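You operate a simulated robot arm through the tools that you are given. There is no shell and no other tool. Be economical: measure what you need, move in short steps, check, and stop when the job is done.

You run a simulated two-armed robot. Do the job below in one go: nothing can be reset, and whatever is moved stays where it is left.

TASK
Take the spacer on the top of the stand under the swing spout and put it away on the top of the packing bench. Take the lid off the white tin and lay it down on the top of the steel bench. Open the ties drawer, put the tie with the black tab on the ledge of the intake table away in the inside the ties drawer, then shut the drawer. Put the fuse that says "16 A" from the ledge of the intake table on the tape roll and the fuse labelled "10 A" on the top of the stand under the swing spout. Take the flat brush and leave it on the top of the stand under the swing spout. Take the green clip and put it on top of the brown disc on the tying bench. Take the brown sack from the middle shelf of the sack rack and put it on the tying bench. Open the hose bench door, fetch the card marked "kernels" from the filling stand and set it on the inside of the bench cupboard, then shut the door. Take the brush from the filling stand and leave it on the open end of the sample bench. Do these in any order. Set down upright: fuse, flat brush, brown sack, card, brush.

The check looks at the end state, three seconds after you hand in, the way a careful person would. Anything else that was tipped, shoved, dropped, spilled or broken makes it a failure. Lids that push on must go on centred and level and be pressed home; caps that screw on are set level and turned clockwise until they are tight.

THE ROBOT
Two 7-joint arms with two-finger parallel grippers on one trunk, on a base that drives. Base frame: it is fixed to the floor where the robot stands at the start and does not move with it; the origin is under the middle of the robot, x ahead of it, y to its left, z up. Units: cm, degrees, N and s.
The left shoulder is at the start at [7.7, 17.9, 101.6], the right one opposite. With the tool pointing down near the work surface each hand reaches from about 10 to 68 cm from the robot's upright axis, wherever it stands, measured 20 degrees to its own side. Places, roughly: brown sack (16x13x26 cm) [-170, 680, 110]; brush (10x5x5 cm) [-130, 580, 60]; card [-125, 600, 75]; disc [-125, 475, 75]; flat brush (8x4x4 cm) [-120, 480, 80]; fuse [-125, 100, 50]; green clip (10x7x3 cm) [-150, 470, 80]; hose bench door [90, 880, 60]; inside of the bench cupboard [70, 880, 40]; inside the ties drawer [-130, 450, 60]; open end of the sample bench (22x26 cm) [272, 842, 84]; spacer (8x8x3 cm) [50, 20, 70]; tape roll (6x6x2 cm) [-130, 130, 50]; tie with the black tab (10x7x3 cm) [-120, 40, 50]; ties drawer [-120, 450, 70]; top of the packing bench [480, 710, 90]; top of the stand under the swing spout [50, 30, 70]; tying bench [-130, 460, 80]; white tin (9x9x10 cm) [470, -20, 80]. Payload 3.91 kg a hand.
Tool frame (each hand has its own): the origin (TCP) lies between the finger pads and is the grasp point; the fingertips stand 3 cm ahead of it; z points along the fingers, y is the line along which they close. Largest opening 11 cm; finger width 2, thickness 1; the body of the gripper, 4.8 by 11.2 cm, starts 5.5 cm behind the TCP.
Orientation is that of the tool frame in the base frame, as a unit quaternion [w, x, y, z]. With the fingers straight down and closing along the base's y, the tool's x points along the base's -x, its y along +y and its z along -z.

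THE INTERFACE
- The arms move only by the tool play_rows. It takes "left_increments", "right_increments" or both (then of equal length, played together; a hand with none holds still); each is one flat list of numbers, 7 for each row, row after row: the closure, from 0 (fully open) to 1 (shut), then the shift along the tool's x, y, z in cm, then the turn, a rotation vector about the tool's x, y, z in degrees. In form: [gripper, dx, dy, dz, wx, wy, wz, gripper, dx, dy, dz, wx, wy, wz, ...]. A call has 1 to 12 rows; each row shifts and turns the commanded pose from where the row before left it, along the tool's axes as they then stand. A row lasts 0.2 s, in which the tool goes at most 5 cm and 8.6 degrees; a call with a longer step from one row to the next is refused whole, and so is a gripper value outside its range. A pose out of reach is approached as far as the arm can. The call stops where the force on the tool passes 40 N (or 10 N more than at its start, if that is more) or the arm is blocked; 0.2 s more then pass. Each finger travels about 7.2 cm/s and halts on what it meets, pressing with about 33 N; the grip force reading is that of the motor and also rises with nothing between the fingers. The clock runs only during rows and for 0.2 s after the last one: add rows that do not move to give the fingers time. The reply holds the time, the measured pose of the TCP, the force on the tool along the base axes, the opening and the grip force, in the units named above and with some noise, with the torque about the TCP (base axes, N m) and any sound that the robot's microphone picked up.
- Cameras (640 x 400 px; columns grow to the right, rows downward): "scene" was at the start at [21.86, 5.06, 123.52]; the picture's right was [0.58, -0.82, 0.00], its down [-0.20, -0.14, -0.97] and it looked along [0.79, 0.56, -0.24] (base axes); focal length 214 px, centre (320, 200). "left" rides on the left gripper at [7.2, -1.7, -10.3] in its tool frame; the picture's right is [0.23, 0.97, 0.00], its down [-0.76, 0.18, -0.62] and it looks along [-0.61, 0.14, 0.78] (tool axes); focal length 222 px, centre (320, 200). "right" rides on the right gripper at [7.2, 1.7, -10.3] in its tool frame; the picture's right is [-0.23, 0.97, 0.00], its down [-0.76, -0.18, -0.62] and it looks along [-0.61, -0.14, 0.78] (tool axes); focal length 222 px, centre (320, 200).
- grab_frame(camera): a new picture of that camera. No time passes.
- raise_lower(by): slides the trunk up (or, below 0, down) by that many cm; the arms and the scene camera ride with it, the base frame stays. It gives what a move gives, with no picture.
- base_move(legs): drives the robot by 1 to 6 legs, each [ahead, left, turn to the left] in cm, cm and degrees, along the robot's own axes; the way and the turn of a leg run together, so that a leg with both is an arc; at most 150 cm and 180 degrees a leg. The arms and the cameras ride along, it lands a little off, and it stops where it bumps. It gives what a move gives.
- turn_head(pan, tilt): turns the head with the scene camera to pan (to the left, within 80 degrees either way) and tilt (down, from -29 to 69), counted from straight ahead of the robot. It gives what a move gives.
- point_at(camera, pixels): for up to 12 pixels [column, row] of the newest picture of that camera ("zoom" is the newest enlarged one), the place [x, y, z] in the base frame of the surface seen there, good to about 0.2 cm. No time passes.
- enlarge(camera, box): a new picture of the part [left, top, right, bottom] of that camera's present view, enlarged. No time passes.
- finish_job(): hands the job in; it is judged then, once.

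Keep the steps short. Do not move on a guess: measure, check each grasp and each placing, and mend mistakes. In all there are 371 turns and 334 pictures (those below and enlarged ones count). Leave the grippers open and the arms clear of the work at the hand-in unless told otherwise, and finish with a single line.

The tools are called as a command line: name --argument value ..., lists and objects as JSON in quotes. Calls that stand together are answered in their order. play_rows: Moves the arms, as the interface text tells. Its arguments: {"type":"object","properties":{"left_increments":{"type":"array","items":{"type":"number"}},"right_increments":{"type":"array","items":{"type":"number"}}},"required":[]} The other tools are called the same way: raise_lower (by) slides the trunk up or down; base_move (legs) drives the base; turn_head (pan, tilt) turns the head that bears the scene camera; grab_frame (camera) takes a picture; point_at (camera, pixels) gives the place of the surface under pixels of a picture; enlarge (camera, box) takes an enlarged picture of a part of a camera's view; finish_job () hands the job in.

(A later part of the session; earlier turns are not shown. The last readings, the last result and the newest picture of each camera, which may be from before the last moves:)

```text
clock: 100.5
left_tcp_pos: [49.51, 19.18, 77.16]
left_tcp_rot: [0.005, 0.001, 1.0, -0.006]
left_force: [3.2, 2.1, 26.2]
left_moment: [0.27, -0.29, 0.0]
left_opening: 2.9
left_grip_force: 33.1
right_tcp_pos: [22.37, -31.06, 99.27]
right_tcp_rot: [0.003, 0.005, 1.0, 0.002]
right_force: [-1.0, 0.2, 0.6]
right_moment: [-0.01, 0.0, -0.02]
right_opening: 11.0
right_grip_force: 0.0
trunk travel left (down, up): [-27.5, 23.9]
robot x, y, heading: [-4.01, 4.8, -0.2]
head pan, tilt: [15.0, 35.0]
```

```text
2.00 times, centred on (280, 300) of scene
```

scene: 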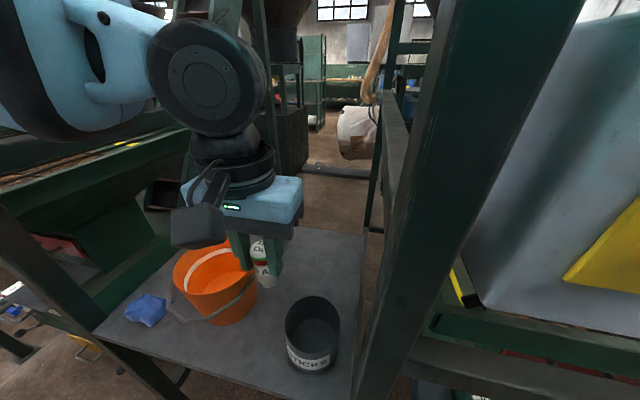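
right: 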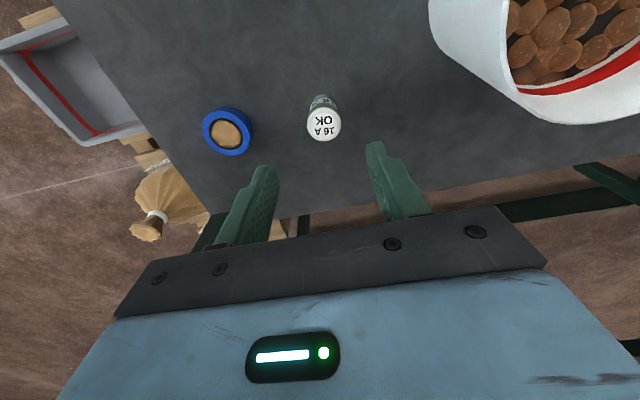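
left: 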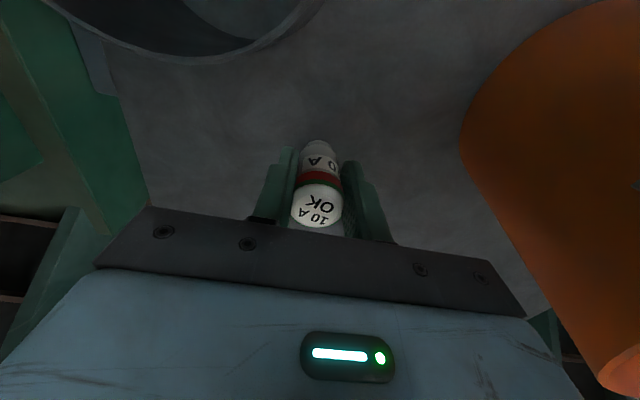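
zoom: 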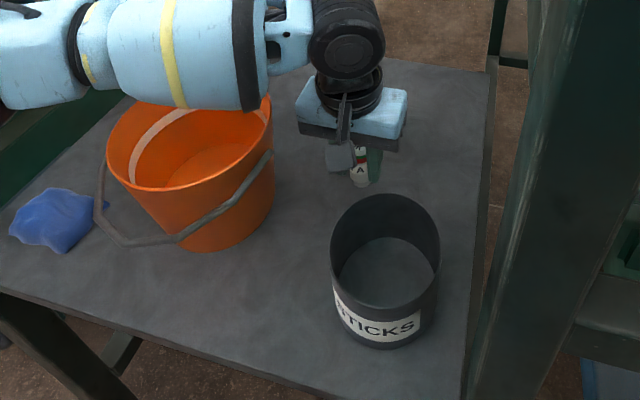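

I measure the fuse bottom versus the surface, and the forearm height over the bucket.

point_at --camera "zoom" --pixels '[[360, 182], [360, 172], [380, 190], [60, 60], [180, 90], [240, 90], [180, 140], [250, 110]]'

point_at --camera "left" --pixels '[[319, 147], [319, 141], [319, 155], [300, 120]]'

```text
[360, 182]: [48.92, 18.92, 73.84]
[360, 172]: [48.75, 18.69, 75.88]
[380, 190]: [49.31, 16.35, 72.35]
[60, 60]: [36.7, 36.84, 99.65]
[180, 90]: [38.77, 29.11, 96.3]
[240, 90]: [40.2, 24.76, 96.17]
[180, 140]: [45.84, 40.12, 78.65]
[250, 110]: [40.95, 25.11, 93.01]
```

```text
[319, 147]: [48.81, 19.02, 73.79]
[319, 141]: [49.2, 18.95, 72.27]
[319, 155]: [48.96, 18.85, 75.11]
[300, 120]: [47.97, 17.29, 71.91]
```

The fuse stands on the surface. I open and lift straight up.

play_rows --left_increments '[0.6, 0, 0, 0, 0, 0, 0, 0.45, 0, 0, 0, 0, 0, 0, 0.45, 0, 0, 0, 0, 0, 0, 0.45, 0, 0, -3, 0, 0, 0, 0.45, 0, 0, -4.5, 0, 0, 0, 0.45, 0, 0, -4.5, 0, 0, 0]'

grab_frame --camera "left"

enlarge --camera "scene" --box '[180, 200, 380, 400]'

```text
clock: 102.0
left_tcp_pos: [49.47, 19.31, 88.79]
left_tcp_rot: [0.001, 0.001, 1.0, -0.005]
left_force: [-0.5, 0.3, -0.5]
left_moment: [-0.02, -0.02, -0.01]
left_opening: 6.05
left_grip_force: 0.1
right_tcp_pos: [22.55, -31.04, 99.25]
right_tcp_rot: [0.003, 0.004, 1.0, 0.002]
right_force: [0.1, -0.3, -0.2]
right_moment: [0.0, -0.02, 0.0]
right_opening: 11.0
right_grip_force: 0.1
trunk travel left (down, up): [-27.5, 23.9]
robot x, y, heading: [-3.91, 4.79, -0.1]
head pan, tilt: [15.0, 35.0]
```

```text
271 pictures are left
```

left: 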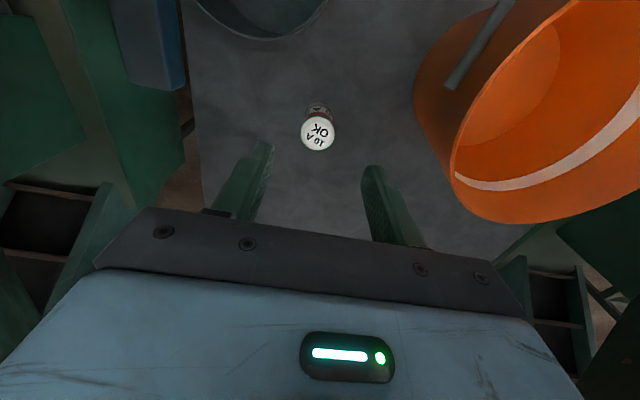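

```text
2.00 times, centred on (280, 300) of scene
```

zoom: 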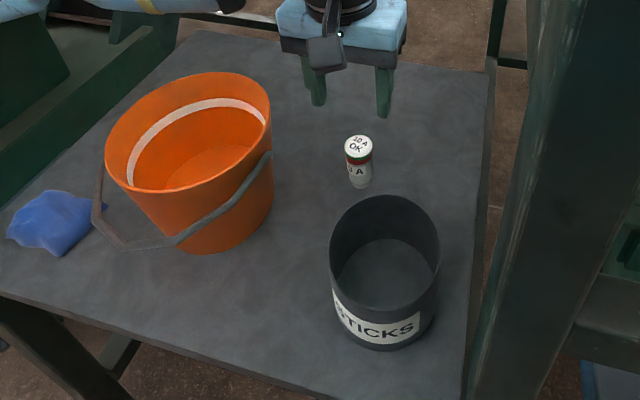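

Standing upright. I retract the left hand, back out, turn and go to the intake table between tie and spacer.

play_rows --left_increments '[0, 4, -1.5, 0, 0, 0, 0, 0, 4, -1.5, 0, 0, 0, 0, 0, 4, 0, 0, 0, 0, 0, 0, 1, 0, -4, 0, 0, 0, 0, 0, 0, -4, 0, 0, 0, 0, 0, 0, -4, 0, 0, 0]'

base_move --legs '[[-37, 0, 0], [0, 0, 180], [0, -57, 0]]'

turn_head --pan 0 --tilt 40

grab_frame --camera "scene"

```text
clock: 103.3
left_tcp_pos: [36.29, 16.22, 100.93]
left_tcp_rot: [0.002, 0.0, 1.0, -0.004]
left_force: [0.3, 0.0, -0.1]
left_moment: [0.02, 0.01, 0.03]
left_opening: 11.0
left_grip_force: 0.0
right_tcp_pos: [22.42, -30.81, 99.26]
right_tcp_rot: [0.003, 0.004, 1.0, 0.002]
right_force: [0.3, 0.1, 0.7]
right_moment: [0.02, 0.0, -0.01]
right_opening: 10.98
right_grip_force: 0.0
trunk travel left (down, up): [-27.5, 23.9]
robot x, y, heading: [-4.11, 4.6, -0.4]
head pan, tilt: [15.0, 35.0]
```

```text
clock: 118.0
left_tcp_pos: [-79.22, 53.63, 100.65]
left_tcp_rot: [-0.003, 0.999, -0.04, 0.001]
left_force: [-0.1, 0.1, 0.7]
left_moment: [0.0, 0.01, 0.01]
left_opening: 11.03
left_grip_force: 0.1
right_tcp_pos: [-61.57, 99.61, 99.16]
right_tcp_rot: [0.002, 0.999, -0.044, -0.001]
right_force: [-0.2, 0.7, 0.0]
right_moment: [0.0, -0.02, 0.03]
right_opening: 11.01
right_grip_force: 0.1
trunk travel left (down, up): [-27.5, 23.9]
robot x, y, heading: [-37.23, 61.85, 175.2]
head pan, tilt: [15.0, 35.0]
```

```text
clock: 118.8
left_tcp_pos: [-79.28, 53.56, 100.66]
left_tcp_rot: [-0.003, 0.999, -0.041, 0.001]
left_force: [0.6, 0.2, -1.0]
left_moment: [0.02, 0.01, 0.0]
left_opening: 11.02
left_grip_force: 0.0
right_tcp_pos: [-61.45, 99.59, 99.08]
right_tcp_rot: [0.003, 0.999, -0.044, 0.001]
right_force: [-0.7, 0.1, -0.5]
right_moment: [0.0, -0.02, 0.01]
right_opening: 11.02
right_grip_force: 0.0
trunk travel left (down, up): [-27.5, 23.9]
robot x, y, heading: [-37.1, 61.94, 175.3]
head pan, tilt: [0.0, 40.0]
```

```text
269 pictures are left
```

scene: 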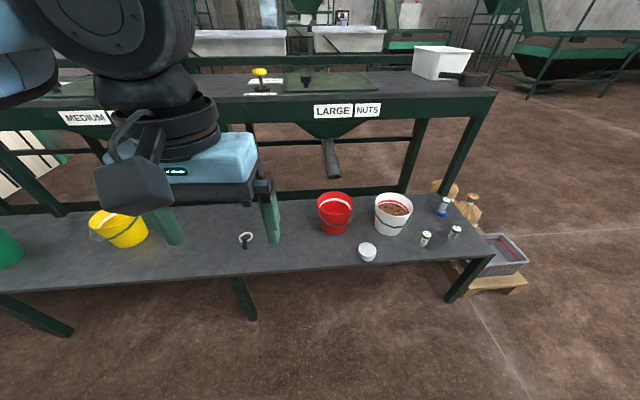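

I correct the heading, drive 35 ahead and lower the trunk 16.

base_move --legs '[[0, 0, 4.6], [35.5, 0, 0]]'

raise_lower --by -16

grab_frame --camera "left"

grab_frame --camera "right"

```text
clock: 121.6
left_tcp_pos: [-113.64, 50.56, 100.64]
left_tcp_rot: [-0.005, 1.0, -0.001, 0.001]
left_force: [-0.7, -0.4, 0.0]
left_moment: [0.0, -0.03, -0.03]
left_opening: 11.0
left_grip_force: 0.1
right_tcp_pos: [-99.67, 97.66, 99.04]
right_tcp_rot: [0.002, 1.0, -0.006, 0.0]
right_force: [0.5, 0.2, 0.2]
right_moment: [0.01, -0.03, 0.01]
right_opening: 11.0
right_grip_force: 0.1
trunk travel left (down, up): [-27.5, 23.9]
robot x, y, heading: [-72.57, 62.2, 179.6]
head pan, tilt: [0.0, 40.0]
```

```text
clock: 123.4
left_tcp_pos: [-113.56, 50.54, 84.76]
left_tcp_rot: [-0.005, 1.0, -0.001, 0.0]
left_force: [0.5, 0.2, -0.1]
left_moment: [0.0, 0.01, 0.02]
left_opening: 10.99
left_grip_force: 0.1
right_tcp_pos: [-100.94, 97.86, 81.94]
right_tcp_rot: [0.003, 1.0, -0.005, 0.023]
right_force: [0.0, 0.5, 0.1]
right_moment: [0.03, -0.02, -0.03]
right_opening: 11.02
right_grip_force: 0.1
trunk travel left (down, up): [-11.5, 39.9]
robot x, y, heading: [-72.64, 62.1, 179.4]
head pan, tilt: [0.0, 40.0]
```

```text
268 pictures are left
```

left: 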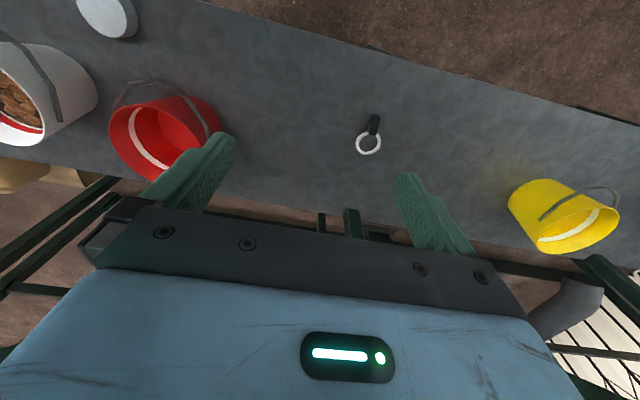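

```text
267 pictures are left
```

right: 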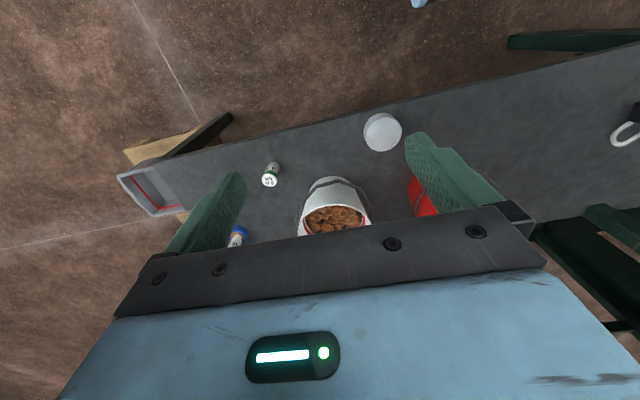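

I move both hands: left over the tie's tab, right over the spacer, to z≈60.

play_rows --left_increments '[0.5, -1.8, 3.3, 3, 0, 0, 0, 0.5, -1.8, 3.3, 3, 0, 0, 0, 0.5, -1.8, 3.3, 3, 0, 0, 0, 0.5, -1.7, 3.2, 3, 0, 0, 0, 0.5, 0, 0, 4.4, 0, 0, 0, 0.5, 0, 0, 4.4, 0, 0, 0, 0.5, 0, 0, 4, 0, 0, 0]' --right_increments '[0, -2.9, 2.65, 2.5, 0, -1.3, 0, 0, -2.9, 2.65, 2.5, 0, -1.3, 0, 0, -2.9, 2.65, 2.5, 0, 0, 0, 0, -2.8, 2.6, 2.5, 0, 0, 0, 0, 0, 0, 3.4, 0, 0, 0, 0, 0, 0, 3.4, 0, 0, 0, 0, 0, 0, 3.2, 0, 0, 0]'

grab_frame --camera "left"

grab_frame --camera "right"

```text
clock: 125.0
left_tcp_pos: [-120.73, 37.64, 59.73]
left_tcp_rot: [-0.005, 1.0, 0.0, -0.001]
left_force: [-0.6, -0.2, -0.1]
left_moment: [0.02, -0.01, 0.0]
left_opening: 5.49
left_grip_force: 0.0
right_tcp_pos: [-112.83, 87.56, 62.11]
right_tcp_rot: [0.002, 1.0, -0.006, 0.001]
right_force: [0.6, 0.5, -0.5]
right_moment: [-0.03, 0.03, 0.02]
right_opening: 11.02
right_grip_force: 0.1
right hand out of reach, approached as far as the arm can: row 1
trunk travel left (down, up): [-11.5, 39.9]
robot x, y, heading: [-72.58, 62.06, 179.7]
head pan, tilt: [0.0, 40.0]
```

```text
266 pictures are left
```

left: 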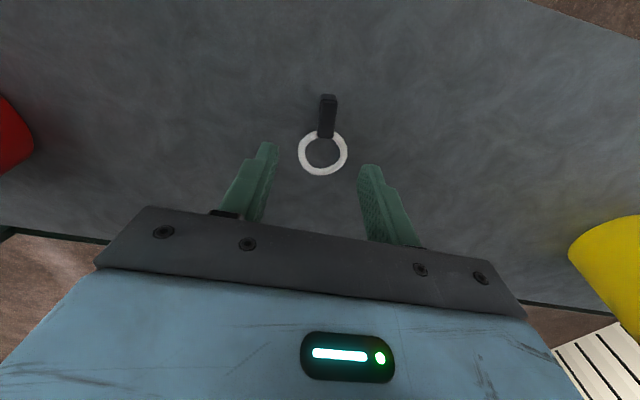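

```text
265 pictures are left
```

right: 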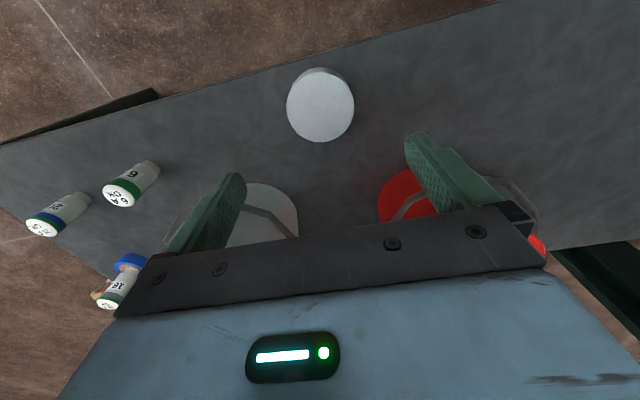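

I measure both targets.

point_at --camera "left" --pixels '[[329, 101], [327, 115], [325, 130], [318, 115], [335, 115], [322, 150]]'

point_at --camera "right" --pixels '[[320, 106], [288, 106], [352, 106], [320, 76], [320, 138]]'

```text
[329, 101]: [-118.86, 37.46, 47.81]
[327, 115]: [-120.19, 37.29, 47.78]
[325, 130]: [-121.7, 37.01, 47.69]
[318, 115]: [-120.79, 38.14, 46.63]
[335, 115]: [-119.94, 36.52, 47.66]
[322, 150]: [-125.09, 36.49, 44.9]
```

```text
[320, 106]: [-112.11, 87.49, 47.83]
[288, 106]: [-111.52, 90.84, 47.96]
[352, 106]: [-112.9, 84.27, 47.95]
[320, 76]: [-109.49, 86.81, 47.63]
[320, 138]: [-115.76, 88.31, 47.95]
```

Both aligned. I lower left 11 and right 13, then close both.

play_rows --left_increments '[0.5, 0.4, 0.35, 4, 0, 0, 0, 0.5, 0, 0, 4, 0, 0, 0, 0.5, 0, 0, 2, 0, 0, 0, 0.5, 0, 0, 1, 0, 0, 0, 1, 0, 0, 0, 0, 0, 0, 1, 0, 0, 0, 0, 0, 0, 1, 0, 0, 0, 0, 0, 0]' --right_increments '[0, 0.3, 0, 4.5, 0, 0, 0, 0, 0, 0, 4.5, 0, 0, 0, 0, 0, 0, 2.5, 0, 0, 0, 0, 0, 0, 1.3, 0, 0, 0, 1, 0, 0, 0, 0, 0, 0, 1, 0, 0, 0, 0, 0, 0, 1, 0, 0, 0, 0, 0, 0]'

```text
clock: 126.6
left_tcp_pos: [-120.33, 37.29, 48.66]
left_tcp_rot: [-0.005, 1.0, -0.001, 0.001]
left_force: [0.1, 0.4, 0.6]
left_moment: [-0.02, -0.01, 0.01]
left_opening: 1.63
left_grip_force: 32.9
right_tcp_pos: [-112.57, 87.7, 49.43]
right_tcp_rot: [0.003, 1.0, -0.005, 0.001]
right_force: [-1.0, -0.2, 0.4]
right_moment: [-0.05, 0.12, -0.01]
right_opening: 7.04
right_grip_force: 33.2
trunk travel left (down, up): [-11.5, 39.9]
robot x, y, heading: [-72.59, 62.17, 179.6]
head pan, tilt: [0.0, 40.0]
```

Both held (1.63 and 7.04). I lift both, then back off and turn right to face +y.

play_rows --left_increments '[1, 0, 0, -4.8, 0, 0, 0, 1, 0, 0, -4.8, 0, 0, 0, 1, 0, 0, -4.8, 0, 0, 0, 1, 0, 0, -4.8, 0, 0, 0, 1, 0, 0, -4.8, 0, 0, 0, 1, 0, 0, -4.8, 0, 0, 0, 1, 0, 0, -4.8, 0, 0, 0]' --right_increments '[1, 0, 0, -4.8, 0, 0, 0, 1, 0, 0, -4.8, 0, 0, 0, 1, 0, 0, -4.8, 0, 0, 0, 1, 0, 0, -4.8, 0, 0, 0, 1, 0, 0, -4.8, 0, 0, 0, 1, 0, 0, -4.8, 0, 0, 0, 1, 0, 0, -4.8, 0, 0, 0]'

raise_lower --by 16

base_move --legs '[[-32, 0, 0], [0, 0, -90], [150, 0, 0], [100, 0, 0]]'

turn_head --pan 25 --tilt 20

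grab_frame --camera "scene"

```text
clock: 128.2
left_tcp_pos: [-120.4, 36.98, 82.39]
left_tcp_rot: [-0.004, 1.0, -0.001, 0.0]
left_force: [0.3, -0.5, 0.9]
left_moment: [0.0, 0.01, -0.03]
left_opening: 1.64
left_grip_force: 33.3
right_tcp_pos: [-112.44, 87.72, 82.91]
right_tcp_rot: [0.001, 1.0, -0.006, 0.002]
right_force: [-0.2, 0.0, -3.4]
right_moment: [0.02, -0.03, -0.01]
right_opening: 7.06
right_grip_force: 33.1
trunk travel left (down, up): [-11.5, 39.9]
robot x, y, heading: [-72.23, 61.99, 179.5]
head pan, tilt: [0.0, 40.0]
```

```text
clock: 130.0
left_tcp_pos: [-120.34, 37.13, 98.32]
left_tcp_rot: [-0.004, 1.0, -0.001, 0.001]
left_force: [0.2, -0.4, 0.5]
left_moment: [-0.02, -0.02, 0.03]
left_opening: 1.65
left_grip_force: 33.2
right_tcp_pos: [-112.82, 87.66, 98.82]
right_tcp_rot: [0.003, 1.0, -0.005, 0.001]
right_force: [-0.5, -0.4, -2.9]
right_moment: [0.0, -0.01, -0.01]
right_opening: 7.07
right_grip_force: 32.7
trunk travel left (down, up): [-27.5, 23.9]
robot x, y, heading: [-72.74, 62.37, 179.5]
head pan, tilt: [0.0, 40.0]
```

```text
clock: 147.8
left_tcp_pos: [-59.95, 360.32, 98.28]
left_tcp_rot: [0.003, -0.704, 0.711, -0.004]
left_force: [-0.2, -0.7, -0.9]
left_moment: [0.05, 0.02, 0.0]
left_opening: 1.64
left_grip_force: 32.7
right_tcp_pos: [-9.54, 352.24, 99.12]
right_tcp_rot: [-0.003, -0.7, 0.714, 0.001]
right_force: [0.0, -0.4, -3.7]
right_moment: [-0.01, 0.0, 0.0]
right_opening: 7.06
right_grip_force: 32.7
trunk travel left (down, up): [-27.5, 23.9]
robot x, y, heading: [-35.87, 312.03, 89.1]
head pan, tilt: [0.0, 40.0]
```

```text
clock: 148.7
left_tcp_pos: [-60.14, 360.38, 98.32]
left_tcp_rot: [0.002, -0.703, 0.711, -0.003]
left_force: [-0.5, -0.2, -0.3]
left_moment: [-0.01, -0.03, 0.01]
left_opening: 1.63
left_grip_force: 32.6
right_tcp_pos: [-9.55, 352.25, 99.06]
right_tcp_rot: [-0.002, -0.699, 0.715, 0.001]
right_force: [0.3, -0.3, -2.3]
right_moment: [0.06, 0.02, -0.02]
right_opening: 7.04
right_grip_force: 33.4
trunk travel left (down, up): [-27.5, 23.9]
robot x, y, heading: [-35.95, 311.96, 89.3]
head pan, tilt: [25.0, 20.0]
```

```text
264 pictures are left
```

scene: 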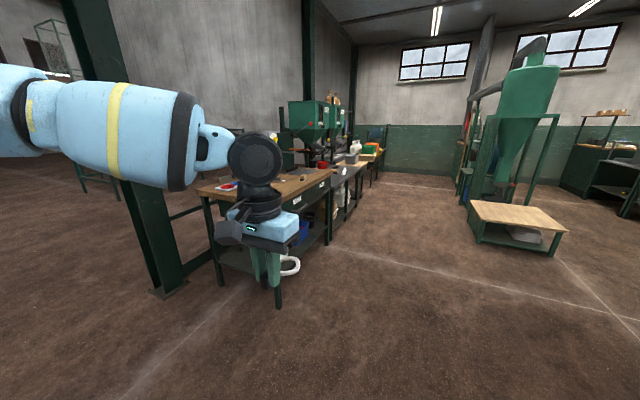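

The aisle is clear. I drive 145 further and turn left to face the tying bench.

base_move --legs '[[145, 0, 0], [0, 0, 90]]'

turn_head --pan 0 --tilt 35

grab_frame --camera "scene"

```text
clock: 159.7
left_tcp_pos: [-80.49, 430.02, 98.36]
left_tcp_rot: [-0.004, 1.0, -0.003, 0.001]
left_force: [0.5, 0.1, 0.4]
left_moment: [-0.02, -0.01, -0.04]
left_opening: 1.63
left_grip_force: 32.8
right_tcp_pos: [-72.78, 480.48, 98.93]
right_tcp_rot: [0.003, 1.0, -0.007, 0.001]
right_force: [0.3, 0.1, -3.6]
right_moment: [-0.02, -0.03, 0.0]
right_opening: 7.07
right_grip_force: 32.8
trunk travel left (down, up): [-27.5, 23.9]
robot x, y, heading: [-32.49, 454.83, 179.3]
head pan, tilt: [25.0, 20.0]
```

```text
clock: 160.6
left_tcp_pos: [-80.53, 429.93, 98.4]
left_tcp_rot: [-0.005, 1.0, -0.002, 0.0]
left_force: [-0.5, -0.2, -0.1]
left_moment: [0.03, 0.02, -0.01]
left_opening: 1.66
left_grip_force: 33.0
right_tcp_pos: [-72.9, 480.5, 98.97]
right_tcp_rot: [0.003, 1.0, -0.008, 0.001]
right_force: [-0.1, 0.3, -3.0]
right_moment: [0.01, -0.01, -0.03]
right_opening: 7.06
right_grip_force: 33.3
trunk travel left (down, up): [-27.5, 23.9]
robot x, y, heading: [-32.59, 454.76, 179.3]
head pan, tilt: [0.0, 35.0]
```

```text
263 pictures are left
```

scene: 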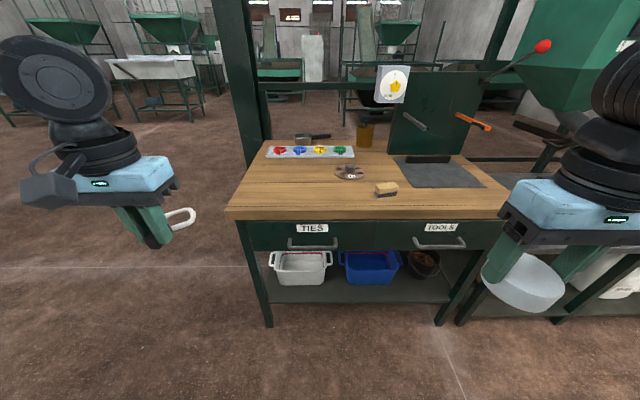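

I see the TIES drawer handle (313,245), clips on a tray with the green one at (340,150), the disc (350,172) and the flat brush (386,189). I enlarge and measure.

enlarge --camera "scene" --box '[230, 130, 430, 255]'

point_at --camera "zoom" --pixels '[[350, 65], [383, 135], [383, 150], [510, 185], [490, 182], [535, 190], [260, 310], [260, 373], [200, 372], [340, 370], [50, 265], [355, 350]]'

point_at --camera "scene" --pixels '[[313, 249], [290, 247], [336, 247], [440, 247], [435, 180], [400, 205], [250, 205], [300, 180], [350, 265], [313, 236]]'

```text
3.20 times, centred on (330, 192) of scene
```

zoom: 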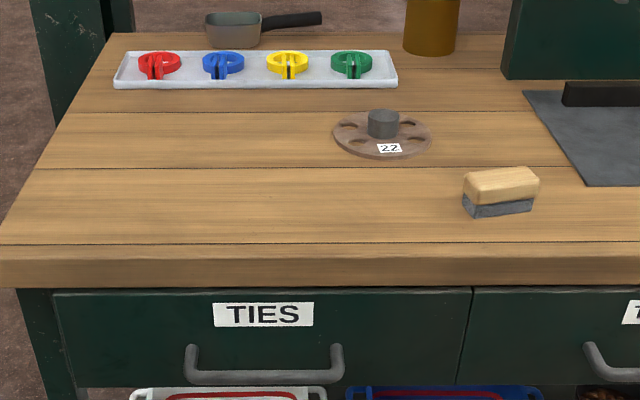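

```text
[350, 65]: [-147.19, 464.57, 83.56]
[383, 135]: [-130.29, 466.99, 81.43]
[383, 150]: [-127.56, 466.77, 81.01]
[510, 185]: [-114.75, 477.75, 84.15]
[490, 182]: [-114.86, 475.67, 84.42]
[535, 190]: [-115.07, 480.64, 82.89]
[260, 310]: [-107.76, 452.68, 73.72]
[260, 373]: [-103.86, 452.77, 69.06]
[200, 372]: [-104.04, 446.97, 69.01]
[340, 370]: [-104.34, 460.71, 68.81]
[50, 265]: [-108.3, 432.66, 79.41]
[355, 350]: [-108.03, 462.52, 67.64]
```

```text
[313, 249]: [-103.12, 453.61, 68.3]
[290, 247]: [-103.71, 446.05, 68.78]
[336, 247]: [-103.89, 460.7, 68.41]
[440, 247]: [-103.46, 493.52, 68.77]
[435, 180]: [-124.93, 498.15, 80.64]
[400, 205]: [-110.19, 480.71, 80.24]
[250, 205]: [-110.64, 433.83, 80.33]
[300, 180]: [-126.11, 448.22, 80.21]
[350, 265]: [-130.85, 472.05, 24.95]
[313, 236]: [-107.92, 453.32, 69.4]
```

Bench top z 80.2, front edge x≈-107.5; drawer handle bar at x≈-103.7, z≈68.8, y 446–461. I first park the spacer on the bench's right front, so I shift right 10 and go ahead 20.

base_move --legs '[[0, -10, 0.6], [21, 0, 0]]'

grab_frame --camera "right"

grab_frame --camera "scene"

```text
clock: 163.3
left_tcp_pos: [-101.34, 439.54, 98.27]
left_tcp_rot: [-0.004, 1.0, 0.002, 0.001]
left_force: [-0.3, -0.3, -1.1]
left_moment: [0.0, -0.01, 0.02]
left_opening: 1.63
left_grip_force: 33.2
right_tcp_pos: [-93.99, 490.06, 98.95]
right_tcp_rot: [0.002, 1.0, -0.002, 0.001]
right_force: [-0.6, 0.4, -2.9]
right_moment: [0.0, 0.0, 0.02]
right_opening: 7.06
right_grip_force: 32.6
trunk travel left (down, up): [-27.5, 23.9]
robot x, y, heading: [-53.23, 464.69, 180.0]
head pan, tilt: [0.0, 35.0]
```

```text
261 pictures are left
```

right: 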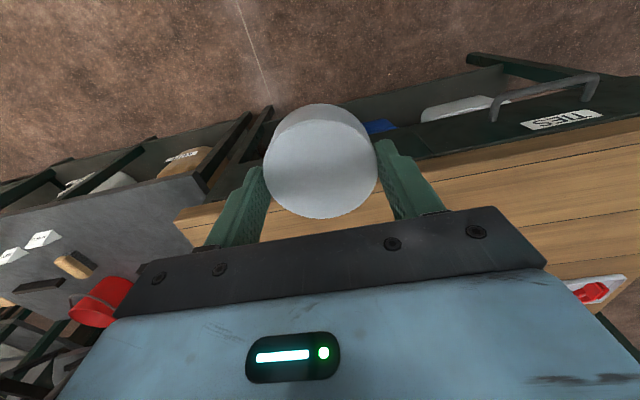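

```text
260 pictures are left
```

scene: 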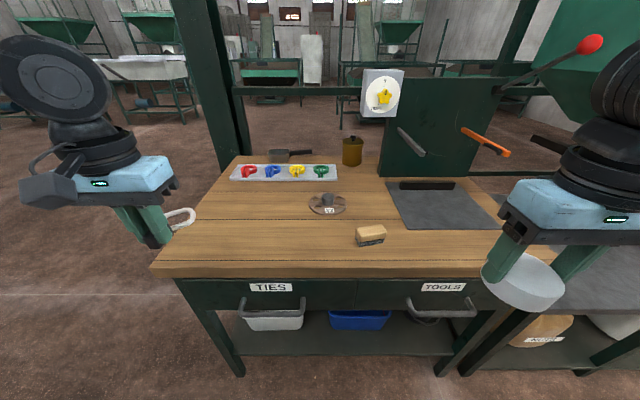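

I check the free strip between brush, slate and bench edge.

point_at --camera "scene" --pixels '[[440, 248], [450, 228], [410, 229], [495, 240], [384, 240], [360, 245], [440, 268], [313, 240]]'

```text
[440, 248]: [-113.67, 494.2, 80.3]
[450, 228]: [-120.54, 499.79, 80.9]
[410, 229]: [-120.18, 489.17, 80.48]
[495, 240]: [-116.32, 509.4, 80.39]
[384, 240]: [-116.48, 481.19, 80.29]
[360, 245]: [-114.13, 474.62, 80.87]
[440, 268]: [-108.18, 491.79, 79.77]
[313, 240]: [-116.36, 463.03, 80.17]
```

I carry the spacer to [-113.3,493] and down to z≈85.

play_rows --right_increments '[1, -3.9, -0.6, 0, 0, 0, 0, 1, -3.9, -0.6, 0, 0, 0, 0, 1, -3.9, -0.6, 0, 0, 0, 0, 1, -3.8, -0.6, 0, 0, 0, 0, 1, -3.8, -0.6, 0, 0, 0, 0, 1, 0, 0, 4.5, 0, 0, 0, 1, 0, 0, 4.5, 0, 0, 0, 1, 0, 0, 4.6, 0, 0, 0, 1, 0, 0, 0.5, 0, 0, 0, 1, 0, 0, 0.3, 0, 0, 0, 1, 0, 0, 0.3, 0, 0, 0]'

grab_frame --camera "scene"

```text
clock: 165.7
left_tcp_pos: [-101.11, 439.5, 98.41]
left_tcp_rot: [-0.004, 1.0, 0.002, 0.0]
left_force: [0.3, 0.4, -0.1]
left_moment: [0.0, 0.02, -0.01]
left_opening: 1.65
left_grip_force: 32.8
right_tcp_pos: [-113.35, 493.27, 84.52]
right_tcp_rot: [0.002, 1.0, -0.002, -0.001]
right_force: [0.1, 0.9, 6.4]
right_moment: [0.33, -0.19, 0.0]
right_opening: 7.05
right_grip_force: 33.3
trunk travel left (down, up): [-27.5, 23.9]
robot x, y, heading: [-53.29, 464.88, 179.8]
head pan, tilt: [0.0, 35.0]
```

```text
259 pictures are left
```

scene: 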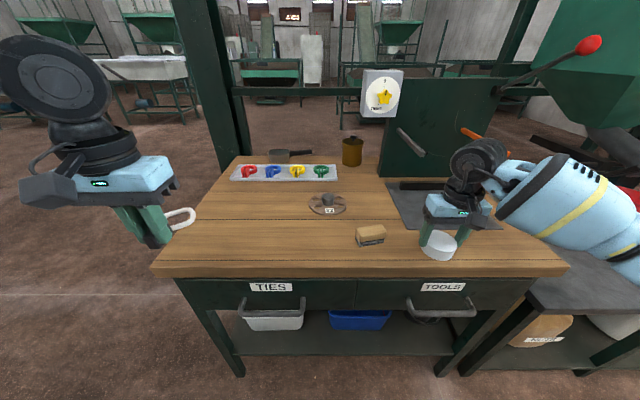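

Touching. I release, lift and pull the right hand back in front of the bench.

play_rows --right_increments '[0.3, 0, 0, 0, 0, 0, 0, 0, 0, 0, 0, 0, 0, 0, 0, 0, 0, 0, 0, 0, 0, 0, 0, 0, -3, 0, 0, 0, 0, 0, 0, -4.5, 0, 0, 0, 0, 0, 0, -4.5, 0, 0, 0, 0, 4.5, 1, 0, 0, 0, 0, 0, 4.5, 1, 0, 0, 0, 0, 0, 4.5, 4, 0, 0, 0, 0, 0, 4.5, 4, 0, 0, 0, 0, 0.3, 2, 4.5, 0, 0, 0, 0, 0.5, 0, 4.5, 0, 0, 0, 0]'

grab_frame --camera "right"

grab_frame --camera "scene"

```text
refused: row 9 steps farther than a row can; nothing moved
```

```text
258 pictures are left
```

right: 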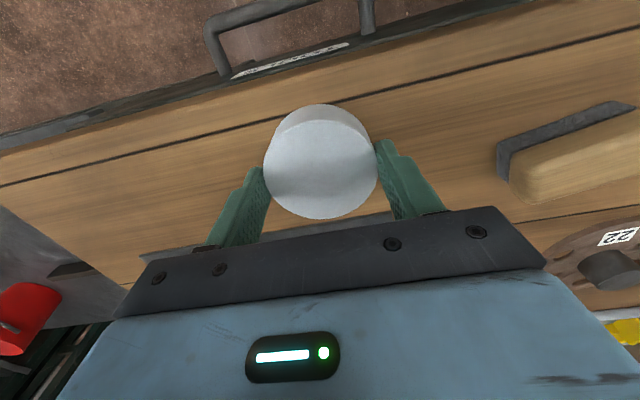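

```text
257 pictures are left
```

scene: 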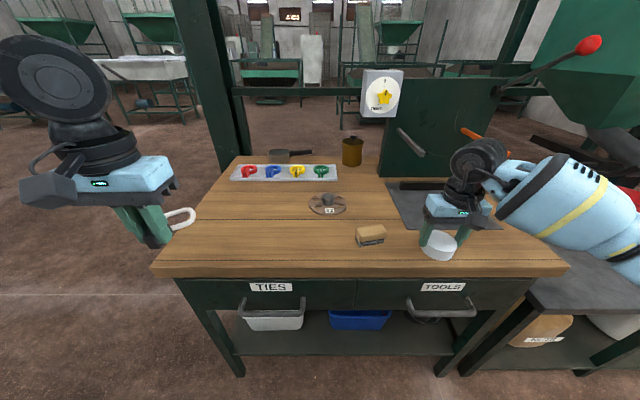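

One step was too long; I repeat with shorter steps.

play_rows --right_increments '[0.3, 0, 0, 0, 0, 0, 0, 0, 0, 0, 0, 0, 0, 0, 0, 0, 0, 0, 0, 0, 0, 0, 0, 0, -3, 0, 0, 0, 0, 0, 0, -4.5, 0, 0, 0, 0, 0, 0, -4, 0, 0, 0, 0, 4.2, 2, 0, 0, 0, 0, 0, 4.2, 2, 0, 0, 0, 0, 0, 4.2, 2, 0, 0, 0, 0, 0, 3, 3.8, 0, 0, 0, 0, 0.3, 0, 4.8, 0, 0, 0, 0, 0.5, 0, 4.8, 0, 0, 0, 0]'

grab_frame --camera "right"

grab_frame --camera "scene"

```text
clock: 168.3
left_tcp_pos: [-101.3, 439.42, 98.3]
left_tcp_rot: [-0.005, 1.0, 0.003, -0.001]
left_force: [-0.4, 0.2, -0.6]
left_moment: [-0.01, 0.02, 0.0]
left_opening: 1.65
left_grip_force: 32.3
right_tcp_pos: [-97.55, 473.48, 95.87]
right_tcp_rot: [0.002, 1.0, -0.003, 0.001]
right_force: [0.0, -0.4, 0.5]
right_moment: [0.0, 0.01, -0.01]
right_opening: 5.51
right_grip_force: 0.1
trunk travel left (down, up): [-27.5, 23.9]
robot x, y, heading: [-53.59, 464.64, 179.8]
head pan, tilt: [0.0, 35.0]
```

```text
256 pictures are left
```

right: 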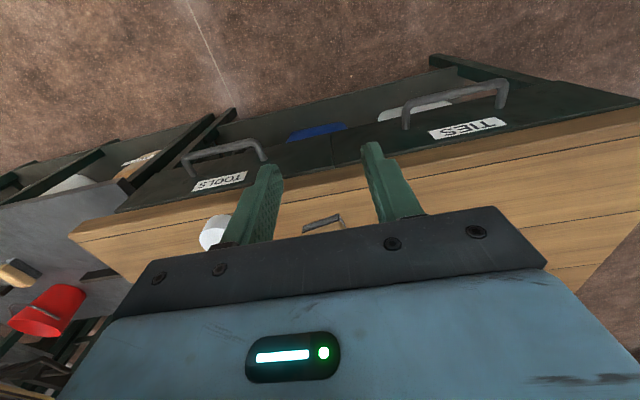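

```text
255 pictures are left
```

scene: 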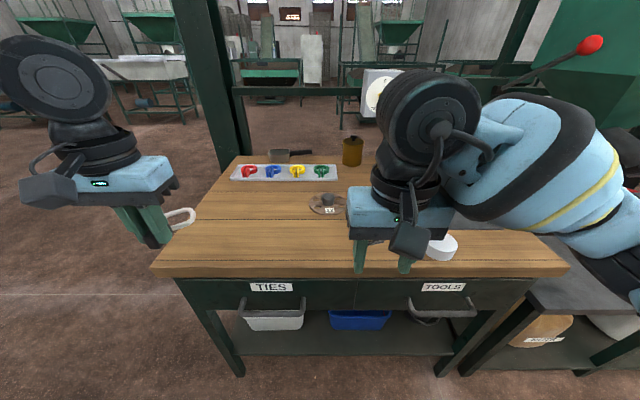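

I measure the handle's right post and bar in the right picture.

enlarge --camera "right" --box '[370, 60, 530, 160]'

point_at --camera "zoom" --pixels '[[155, 195], [150, 230], [145, 260], [200, 172], [350, 140], [500, 105], [520, 140], [180, 165], [300, 260], [100, 290]]'

```text
4.00 times, centred on (450, 110) of right
```

zoom: 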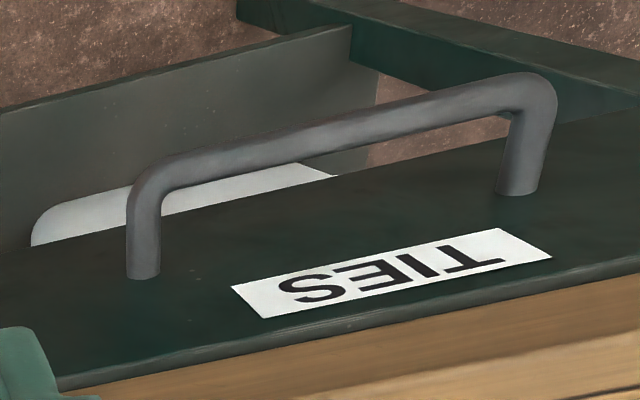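

```text
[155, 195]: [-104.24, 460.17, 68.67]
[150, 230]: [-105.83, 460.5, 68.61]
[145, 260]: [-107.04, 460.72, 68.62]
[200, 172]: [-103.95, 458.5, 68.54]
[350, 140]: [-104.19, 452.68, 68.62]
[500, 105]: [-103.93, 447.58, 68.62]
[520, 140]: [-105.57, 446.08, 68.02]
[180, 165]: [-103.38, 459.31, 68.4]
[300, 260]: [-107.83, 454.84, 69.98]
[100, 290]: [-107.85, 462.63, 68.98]
```

Post centre y≈460.6, z≈68; bar x≈-104. I bring the right hand to [-99,460.6,85] and lean it 17° (tips toward the drawer), fingers 5.5 cm open.

play_rows --right_increments '[0.6, -0.5, 4.3, 2.3, 0, 0, 0, 0.6, -0.5, 4.3, 2.3, 0, 0, 0, 0.6, -0.5, 4.3, 2.3, 0, 0, 0, 0.6, 0, 0, 2, 0, -8.6, 0, 0.6, 0, 0, 2, 0, -8.6, 0]'

enlarge --camera "right" --box '[160, 40, 480, 240]'

```text
clock: 169.5
left_tcp_pos: [-101.38, 439.57, 98.39]
left_tcp_rot: [-0.005, 1.0, 0.002, 0.0]
left_force: [-0.4, -0.1, -0.2]
left_moment: [-0.03, -0.04, 0.01]
left_opening: 1.65
left_grip_force: 33.1
right_tcp_pos: [-99.74, 460.76, 84.98]
right_tcp_rot: [0.002, 0.989, -0.003, -0.15]
right_force: [0.8, -0.5, 0.3]
right_moment: [-0.02, -0.02, -0.03]
right_opening: 4.4
right_grip_force: 0.0
trunk travel left (down, up): [-27.5, 23.9]
robot x, y, heading: [-53.61, 464.5, 179.8]
head pan, tilt: [0.0, 35.0]
```

```text
2.00 times, centred on (320, 140) of right
```

zoom: 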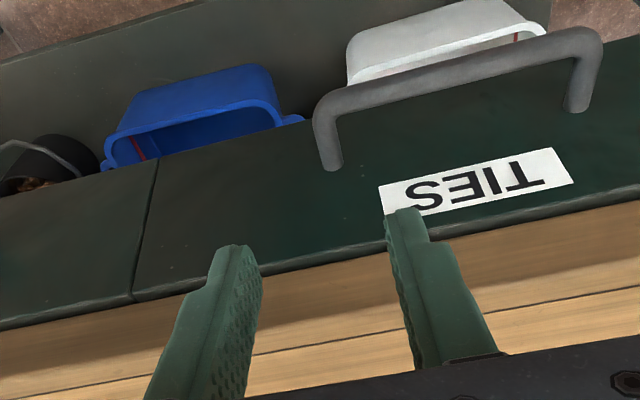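

I move the tips to just above the handle.

play_rows --right_increments '[0.6, -0.68, 0.05, 4.05, 0, 0, 0, 0.6, -0.68, 0.05, 4.05, 0, 0, 0, 0.6, -0.68, 0.05, 4.05, 0, 0, 0]'

enlarge --camera "right" --box '[160, 40, 480, 240]'

enlarge --camera "scene" --box '[200, 200, 440, 350]'

```text
clock: 170.3
left_tcp_pos: [-101.3, 439.55, 98.39]
left_tcp_rot: [-0.004, 1.0, 0.001, 0.001]
left_force: [0.4, -0.7, 0.2]
left_moment: [0.02, -0.03, -0.01]
left_opening: 1.64
left_grip_force: 33.0
right_tcp_pos: [-105.27, 460.67, 74.0]
right_tcp_rot: [0.002, 0.989, -0.003, -0.148]
right_force: [0.1, 0.2, 0.8]
right_moment: [-0.03, -0.02, 0.01]
right_opening: 4.41
right_grip_force: 0.0
trunk travel left (down, up): [-27.5, 23.9]
robot x, y, heading: [-53.69, 464.73, 179.9]
head pan, tilt: [0.0, 35.0]
```

```text
2.00 times, centred on (320, 140) of right
```

zoom: 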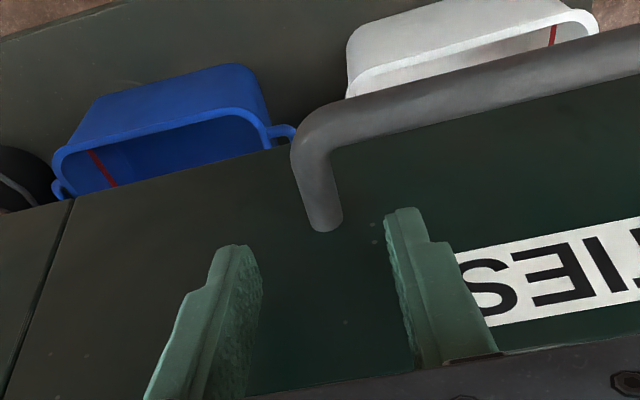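

```text
2.67 times, centred on (320, 275) of scene
```

zoom: 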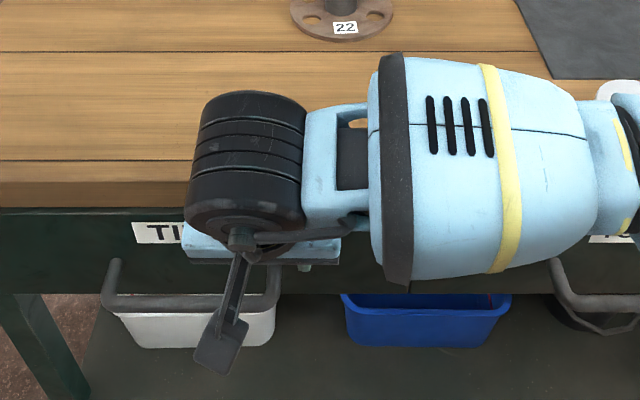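

Well placed. I go down 4.1 cm so the fingers straddle the post behind the bar, then close.

play_rows --right_increments '[0.6, 0.6, 0, 1.96, 0, 0, 0, 0.6, 0.6, 0, 1.96, 0, 0, 0, 1, 0, 0, 0, 0, 0, 0, 1, 0, 0, 0, 0, 0, 0]'

enlarge --camera "right" --box '[160, 40, 480, 240]'

```text
clock: 171.3
left_tcp_pos: [-101.3, 439.55, 98.32]
left_tcp_rot: [-0.005, 1.0, 0.002, 0.0]
left_force: [-0.6, -0.3, -0.4]
left_moment: [-0.01, -0.01, -0.02]
left_opening: 1.62
left_grip_force: 33.0
right_tcp_pos: [-105.08, 460.48, 69.76]
right_tcp_rot: [0.002, 0.989, -0.002, -0.149]
right_force: [0.7, -4.2, -2.3]
right_moment: [-0.12, 0.39, 0.21]
right_opening: 1.39
right_grip_force: 45.2
trunk travel left (down, up): [-27.5, 23.9]
robot x, y, heading: [-53.7, 464.54, 179.9]
head pan, tilt: [0.0, 35.0]
```

```text
2.00 times, centred on (320, 140) of right
```

zoom: 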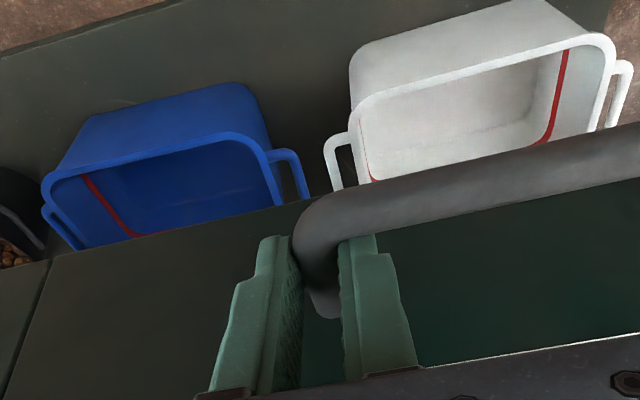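

The post is gripped (1.39). I pull the drawer out 16 cm straight toward me.

play_rows --right_increments '[1, 1.9, 0, -0.59, 0, 0, 0, 1, 1.9, 0, -0.59, 0, 0, 0, 1, 1.9, 0, -0.59, 0, 0, 0, 1, 1.9, 0, -0.59, 0, 0, 0, 1, 1.9, 0, -0.59, 0, 0, 0, 1, 1.9, 0, -0.59, 0, 0, 0, 1, 1.9, 0, -0.59, 0, 0, 0, 1, 1.9, 0, -0.59, 0, 0, 0]'

grab_frame --camera "scene"

```text
clock: 173.1
left_tcp_pos: [-101.26, 439.49, 98.27]
left_tcp_rot: [-0.004, 1.0, 0.001, 0.001]
left_force: [0.2, 0.0, -0.1]
left_moment: [-0.04, 0.03, -0.03]
left_opening: 1.6
left_grip_force: 33.2
right_tcp_pos: [-89.12, 460.5, 69.91]
right_tcp_rot: [0.001, 0.989, -0.004, -0.148]
right_force: [1.2, -1.9, -15.8]
right_moment: [-0.01, -0.5, 0.3]
right_opening: 1.34
right_grip_force: 45.5
trunk travel left (down, up): [-27.5, 23.9]
robot x, y, heading: [-53.51, 464.87, 180.1]
head pan, tilt: [0.0, 35.0]
```

```text
249 pictures are left
```

scene: 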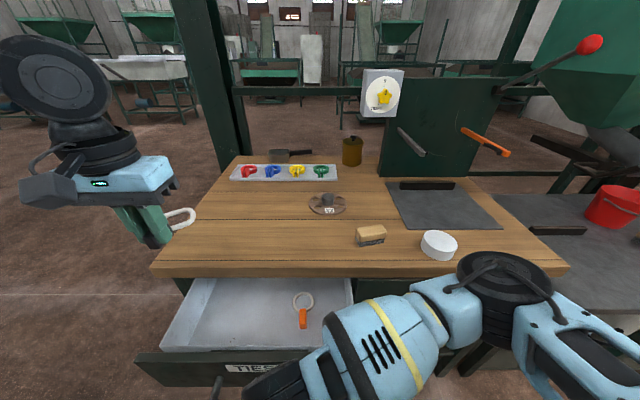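

The drawer is open with an orange tie inside. I measure its floor and walls.

point_at --camera "scene" --pixels '[[240, 320], [240, 340], [240, 290], [190, 310], [200, 345], [303, 300], [303, 320], [160, 350], [240, 350], [165, 320]]'

grab_frame --camera "left"

```text
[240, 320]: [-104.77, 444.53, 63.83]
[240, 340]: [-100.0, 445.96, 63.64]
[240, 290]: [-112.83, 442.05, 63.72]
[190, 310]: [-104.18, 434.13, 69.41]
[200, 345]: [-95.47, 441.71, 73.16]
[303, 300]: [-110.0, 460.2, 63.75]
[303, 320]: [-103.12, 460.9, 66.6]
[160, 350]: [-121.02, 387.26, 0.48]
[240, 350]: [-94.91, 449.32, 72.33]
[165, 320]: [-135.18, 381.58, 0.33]
```

```text
248 pictures are left
```

left: 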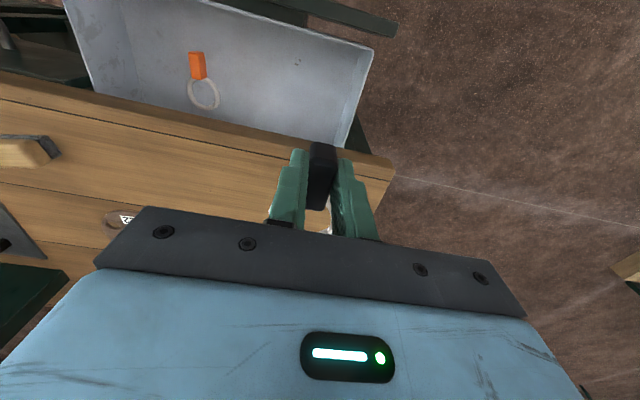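

To give my hand-camera clearance from the drawer front, I pull the drawer 5 cm further.

play_rows --right_increments '[1, 1.6, 0, -0.5, 0, 0, 0, 1, 1.6, 0, -0.5, 0, 0, 0, 1, 1.6, 0, -0.5, 0, 0, 0]'

grab_frame --camera "scene"

point_at --camera "scene" --pixels '[[240, 345], [240, 355], [240, 365], [240, 375], [180, 350], [190, 330], [240, 320], [303, 330]]'

```text
clock: 173.9
left_tcp_pos: [-101.28, 439.38, 98.32]
left_tcp_rot: [-0.006, 1.0, 0.002, 0.001]
left_force: [0.0, 0.2, 0.6]
left_moment: [0.01, -0.01, 0.01]
left_opening: 1.62
left_grip_force: 32.9
right_tcp_pos: [-84.07, 460.57, 69.88]
right_tcp_rot: [0.001, 0.989, -0.002, -0.147]
right_force: [1.3, -5.8, -37.6]
right_moment: [-0.11, 0.26, 0.36]
right_opening: 1.34
right_grip_force: 44.4
trunk travel left (down, up): [-27.5, 23.9]
robot x, y, heading: [-53.23, 464.52, 179.8]
head pan, tilt: [0.0, 35.0]
```

```text
247 pictures are left
```

scene: 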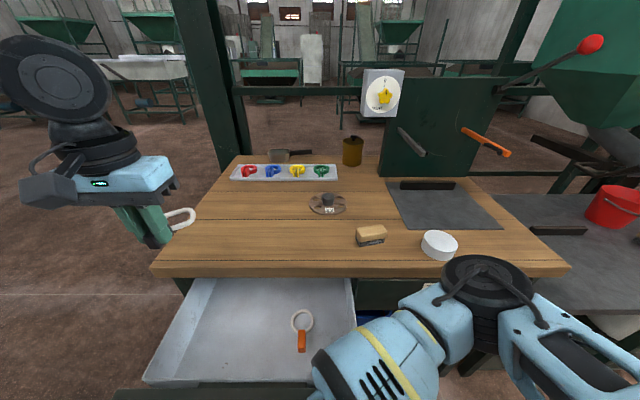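

```text
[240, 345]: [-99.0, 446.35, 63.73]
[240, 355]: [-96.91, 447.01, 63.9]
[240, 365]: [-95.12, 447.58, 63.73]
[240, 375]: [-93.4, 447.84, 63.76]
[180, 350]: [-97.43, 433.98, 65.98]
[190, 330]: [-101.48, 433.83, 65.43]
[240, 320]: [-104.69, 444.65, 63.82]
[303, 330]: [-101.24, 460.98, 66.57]
```

I release nothing on the right, lower it slightly to relax, and lower the tie with the left hand into the drawer at [-101,446.5].

play_rows --left_increments '[1, 0, -3.5, 0, 0, 0, 0, 1, 0, -3.6, 0, 0, 0, 0, 1, 0, 0, 4.7, 0, 0, 0, 1, 0, 0, 4.7, 0, 0, 0, 1, 0, 0, 4.7, 0, 0, 0, 1, 0, 0, 4.7, 0, 0, 0, 1, 0, 0, 4.7, 0, 0, 0, 1, 0, 0, 4, 0, 0, 0, 1, 0, 0, 2.3, 0, 0, 0]' --right_increments '[1, 0.1, 0, 0.3, 0, 0, 0, 1, 0, 0, 0, 0, 0, 0, 1, 0, 0, 0, 0, 0, 0, 1, 0, 0, 0, 0, 0, 0, 1, 0, 0, 0, 0, 0, 0, 1, 0, 0, 0, 0, 0, 0, 1, 0, 0, 0, 0, 0, 0, 1, 0, 0, 0, 0, 0, 0, 1, 0, 0, 0, 0, 0, 0]'

grab_frame --camera "left"

grab_frame --camera "scene"

```text
clock: 175.9
left_tcp_pos: [-100.92, 447.09, 68.68]
left_tcp_rot: [-0.004, 1.0, 0.001, 0.001]
left_force: [0.3, 0.4, 0.2]
left_moment: [-0.01, 0.0, -0.03]
left_opening: 1.66
left_grip_force: 33.1
right_tcp_pos: [-84.11, 460.39, 69.88]
right_tcp_rot: [0.002, 0.988, -0.003, -0.151]
right_force: [-1.1, 12.4, 42.3]
right_moment: [0.27, 0.51, 0.22]
right_opening: 1.36
right_grip_force: 45.4
trunk travel left (down, up): [-27.5, 23.9]
robot x, y, heading: [-53.18, 464.44, 180.0]
head pan, tilt: [0.0, 35.0]
```

```text
246 pictures are left
```

left: 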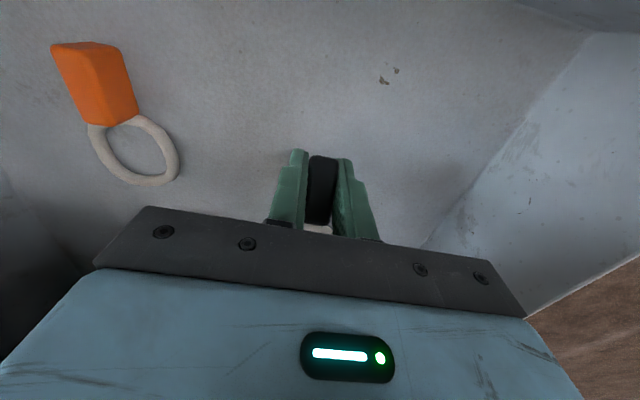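

```text
245 pictures are left
```

scene: 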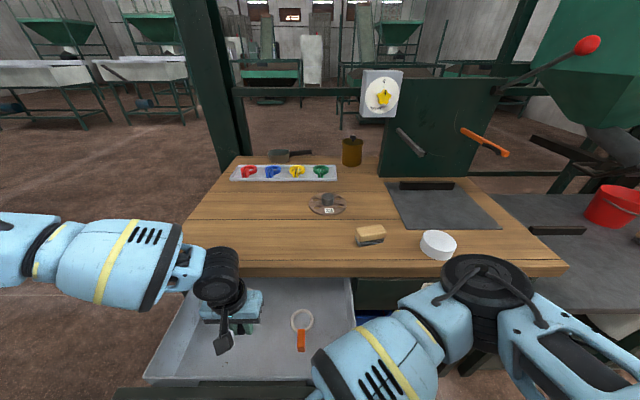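

I lower the left a bit more until the tie rests, and ease the right up 0.15.

play_rows --left_increments '[1, 0, 0, 0.6, 0, 0, 0, 1, 0, 0, 0.5, 0, 0, 0, 1, 0, 0, 0.3, 0, 0, 0]' --right_increments '[1, 0, 0, -0.15, 0, 0, 0, 1, 0, 0, 0, 0, 0, 0, 1, 0, 0, 0, 0, 0, 0]'

```text
clock: 176.7
left_tcp_pos: [-101.16, 446.91, 67.21]
left_tcp_rot: [-0.005, 1.0, 0.002, 0.0]
left_force: [-0.3, -0.8, 1.3]
left_moment: [0.04, -0.02, 0.0]
left_opening: 1.72
left_grip_force: 32.5
right_tcp_pos: [-83.98, 460.59, 69.9]
right_tcp_rot: [0.003, 0.989, -0.003, -0.149]
right_force: [-1.1, 4.5, 22.5]
right_moment: [0.08, 1.2, 0.23]
right_opening: 1.35
right_grip_force: 45.3
trunk travel left (down, up): [-27.5, 23.9]
robot x, y, heading: [-53.67, 464.41, 180.1]
head pan, tilt: [0.0, 35.0]
```

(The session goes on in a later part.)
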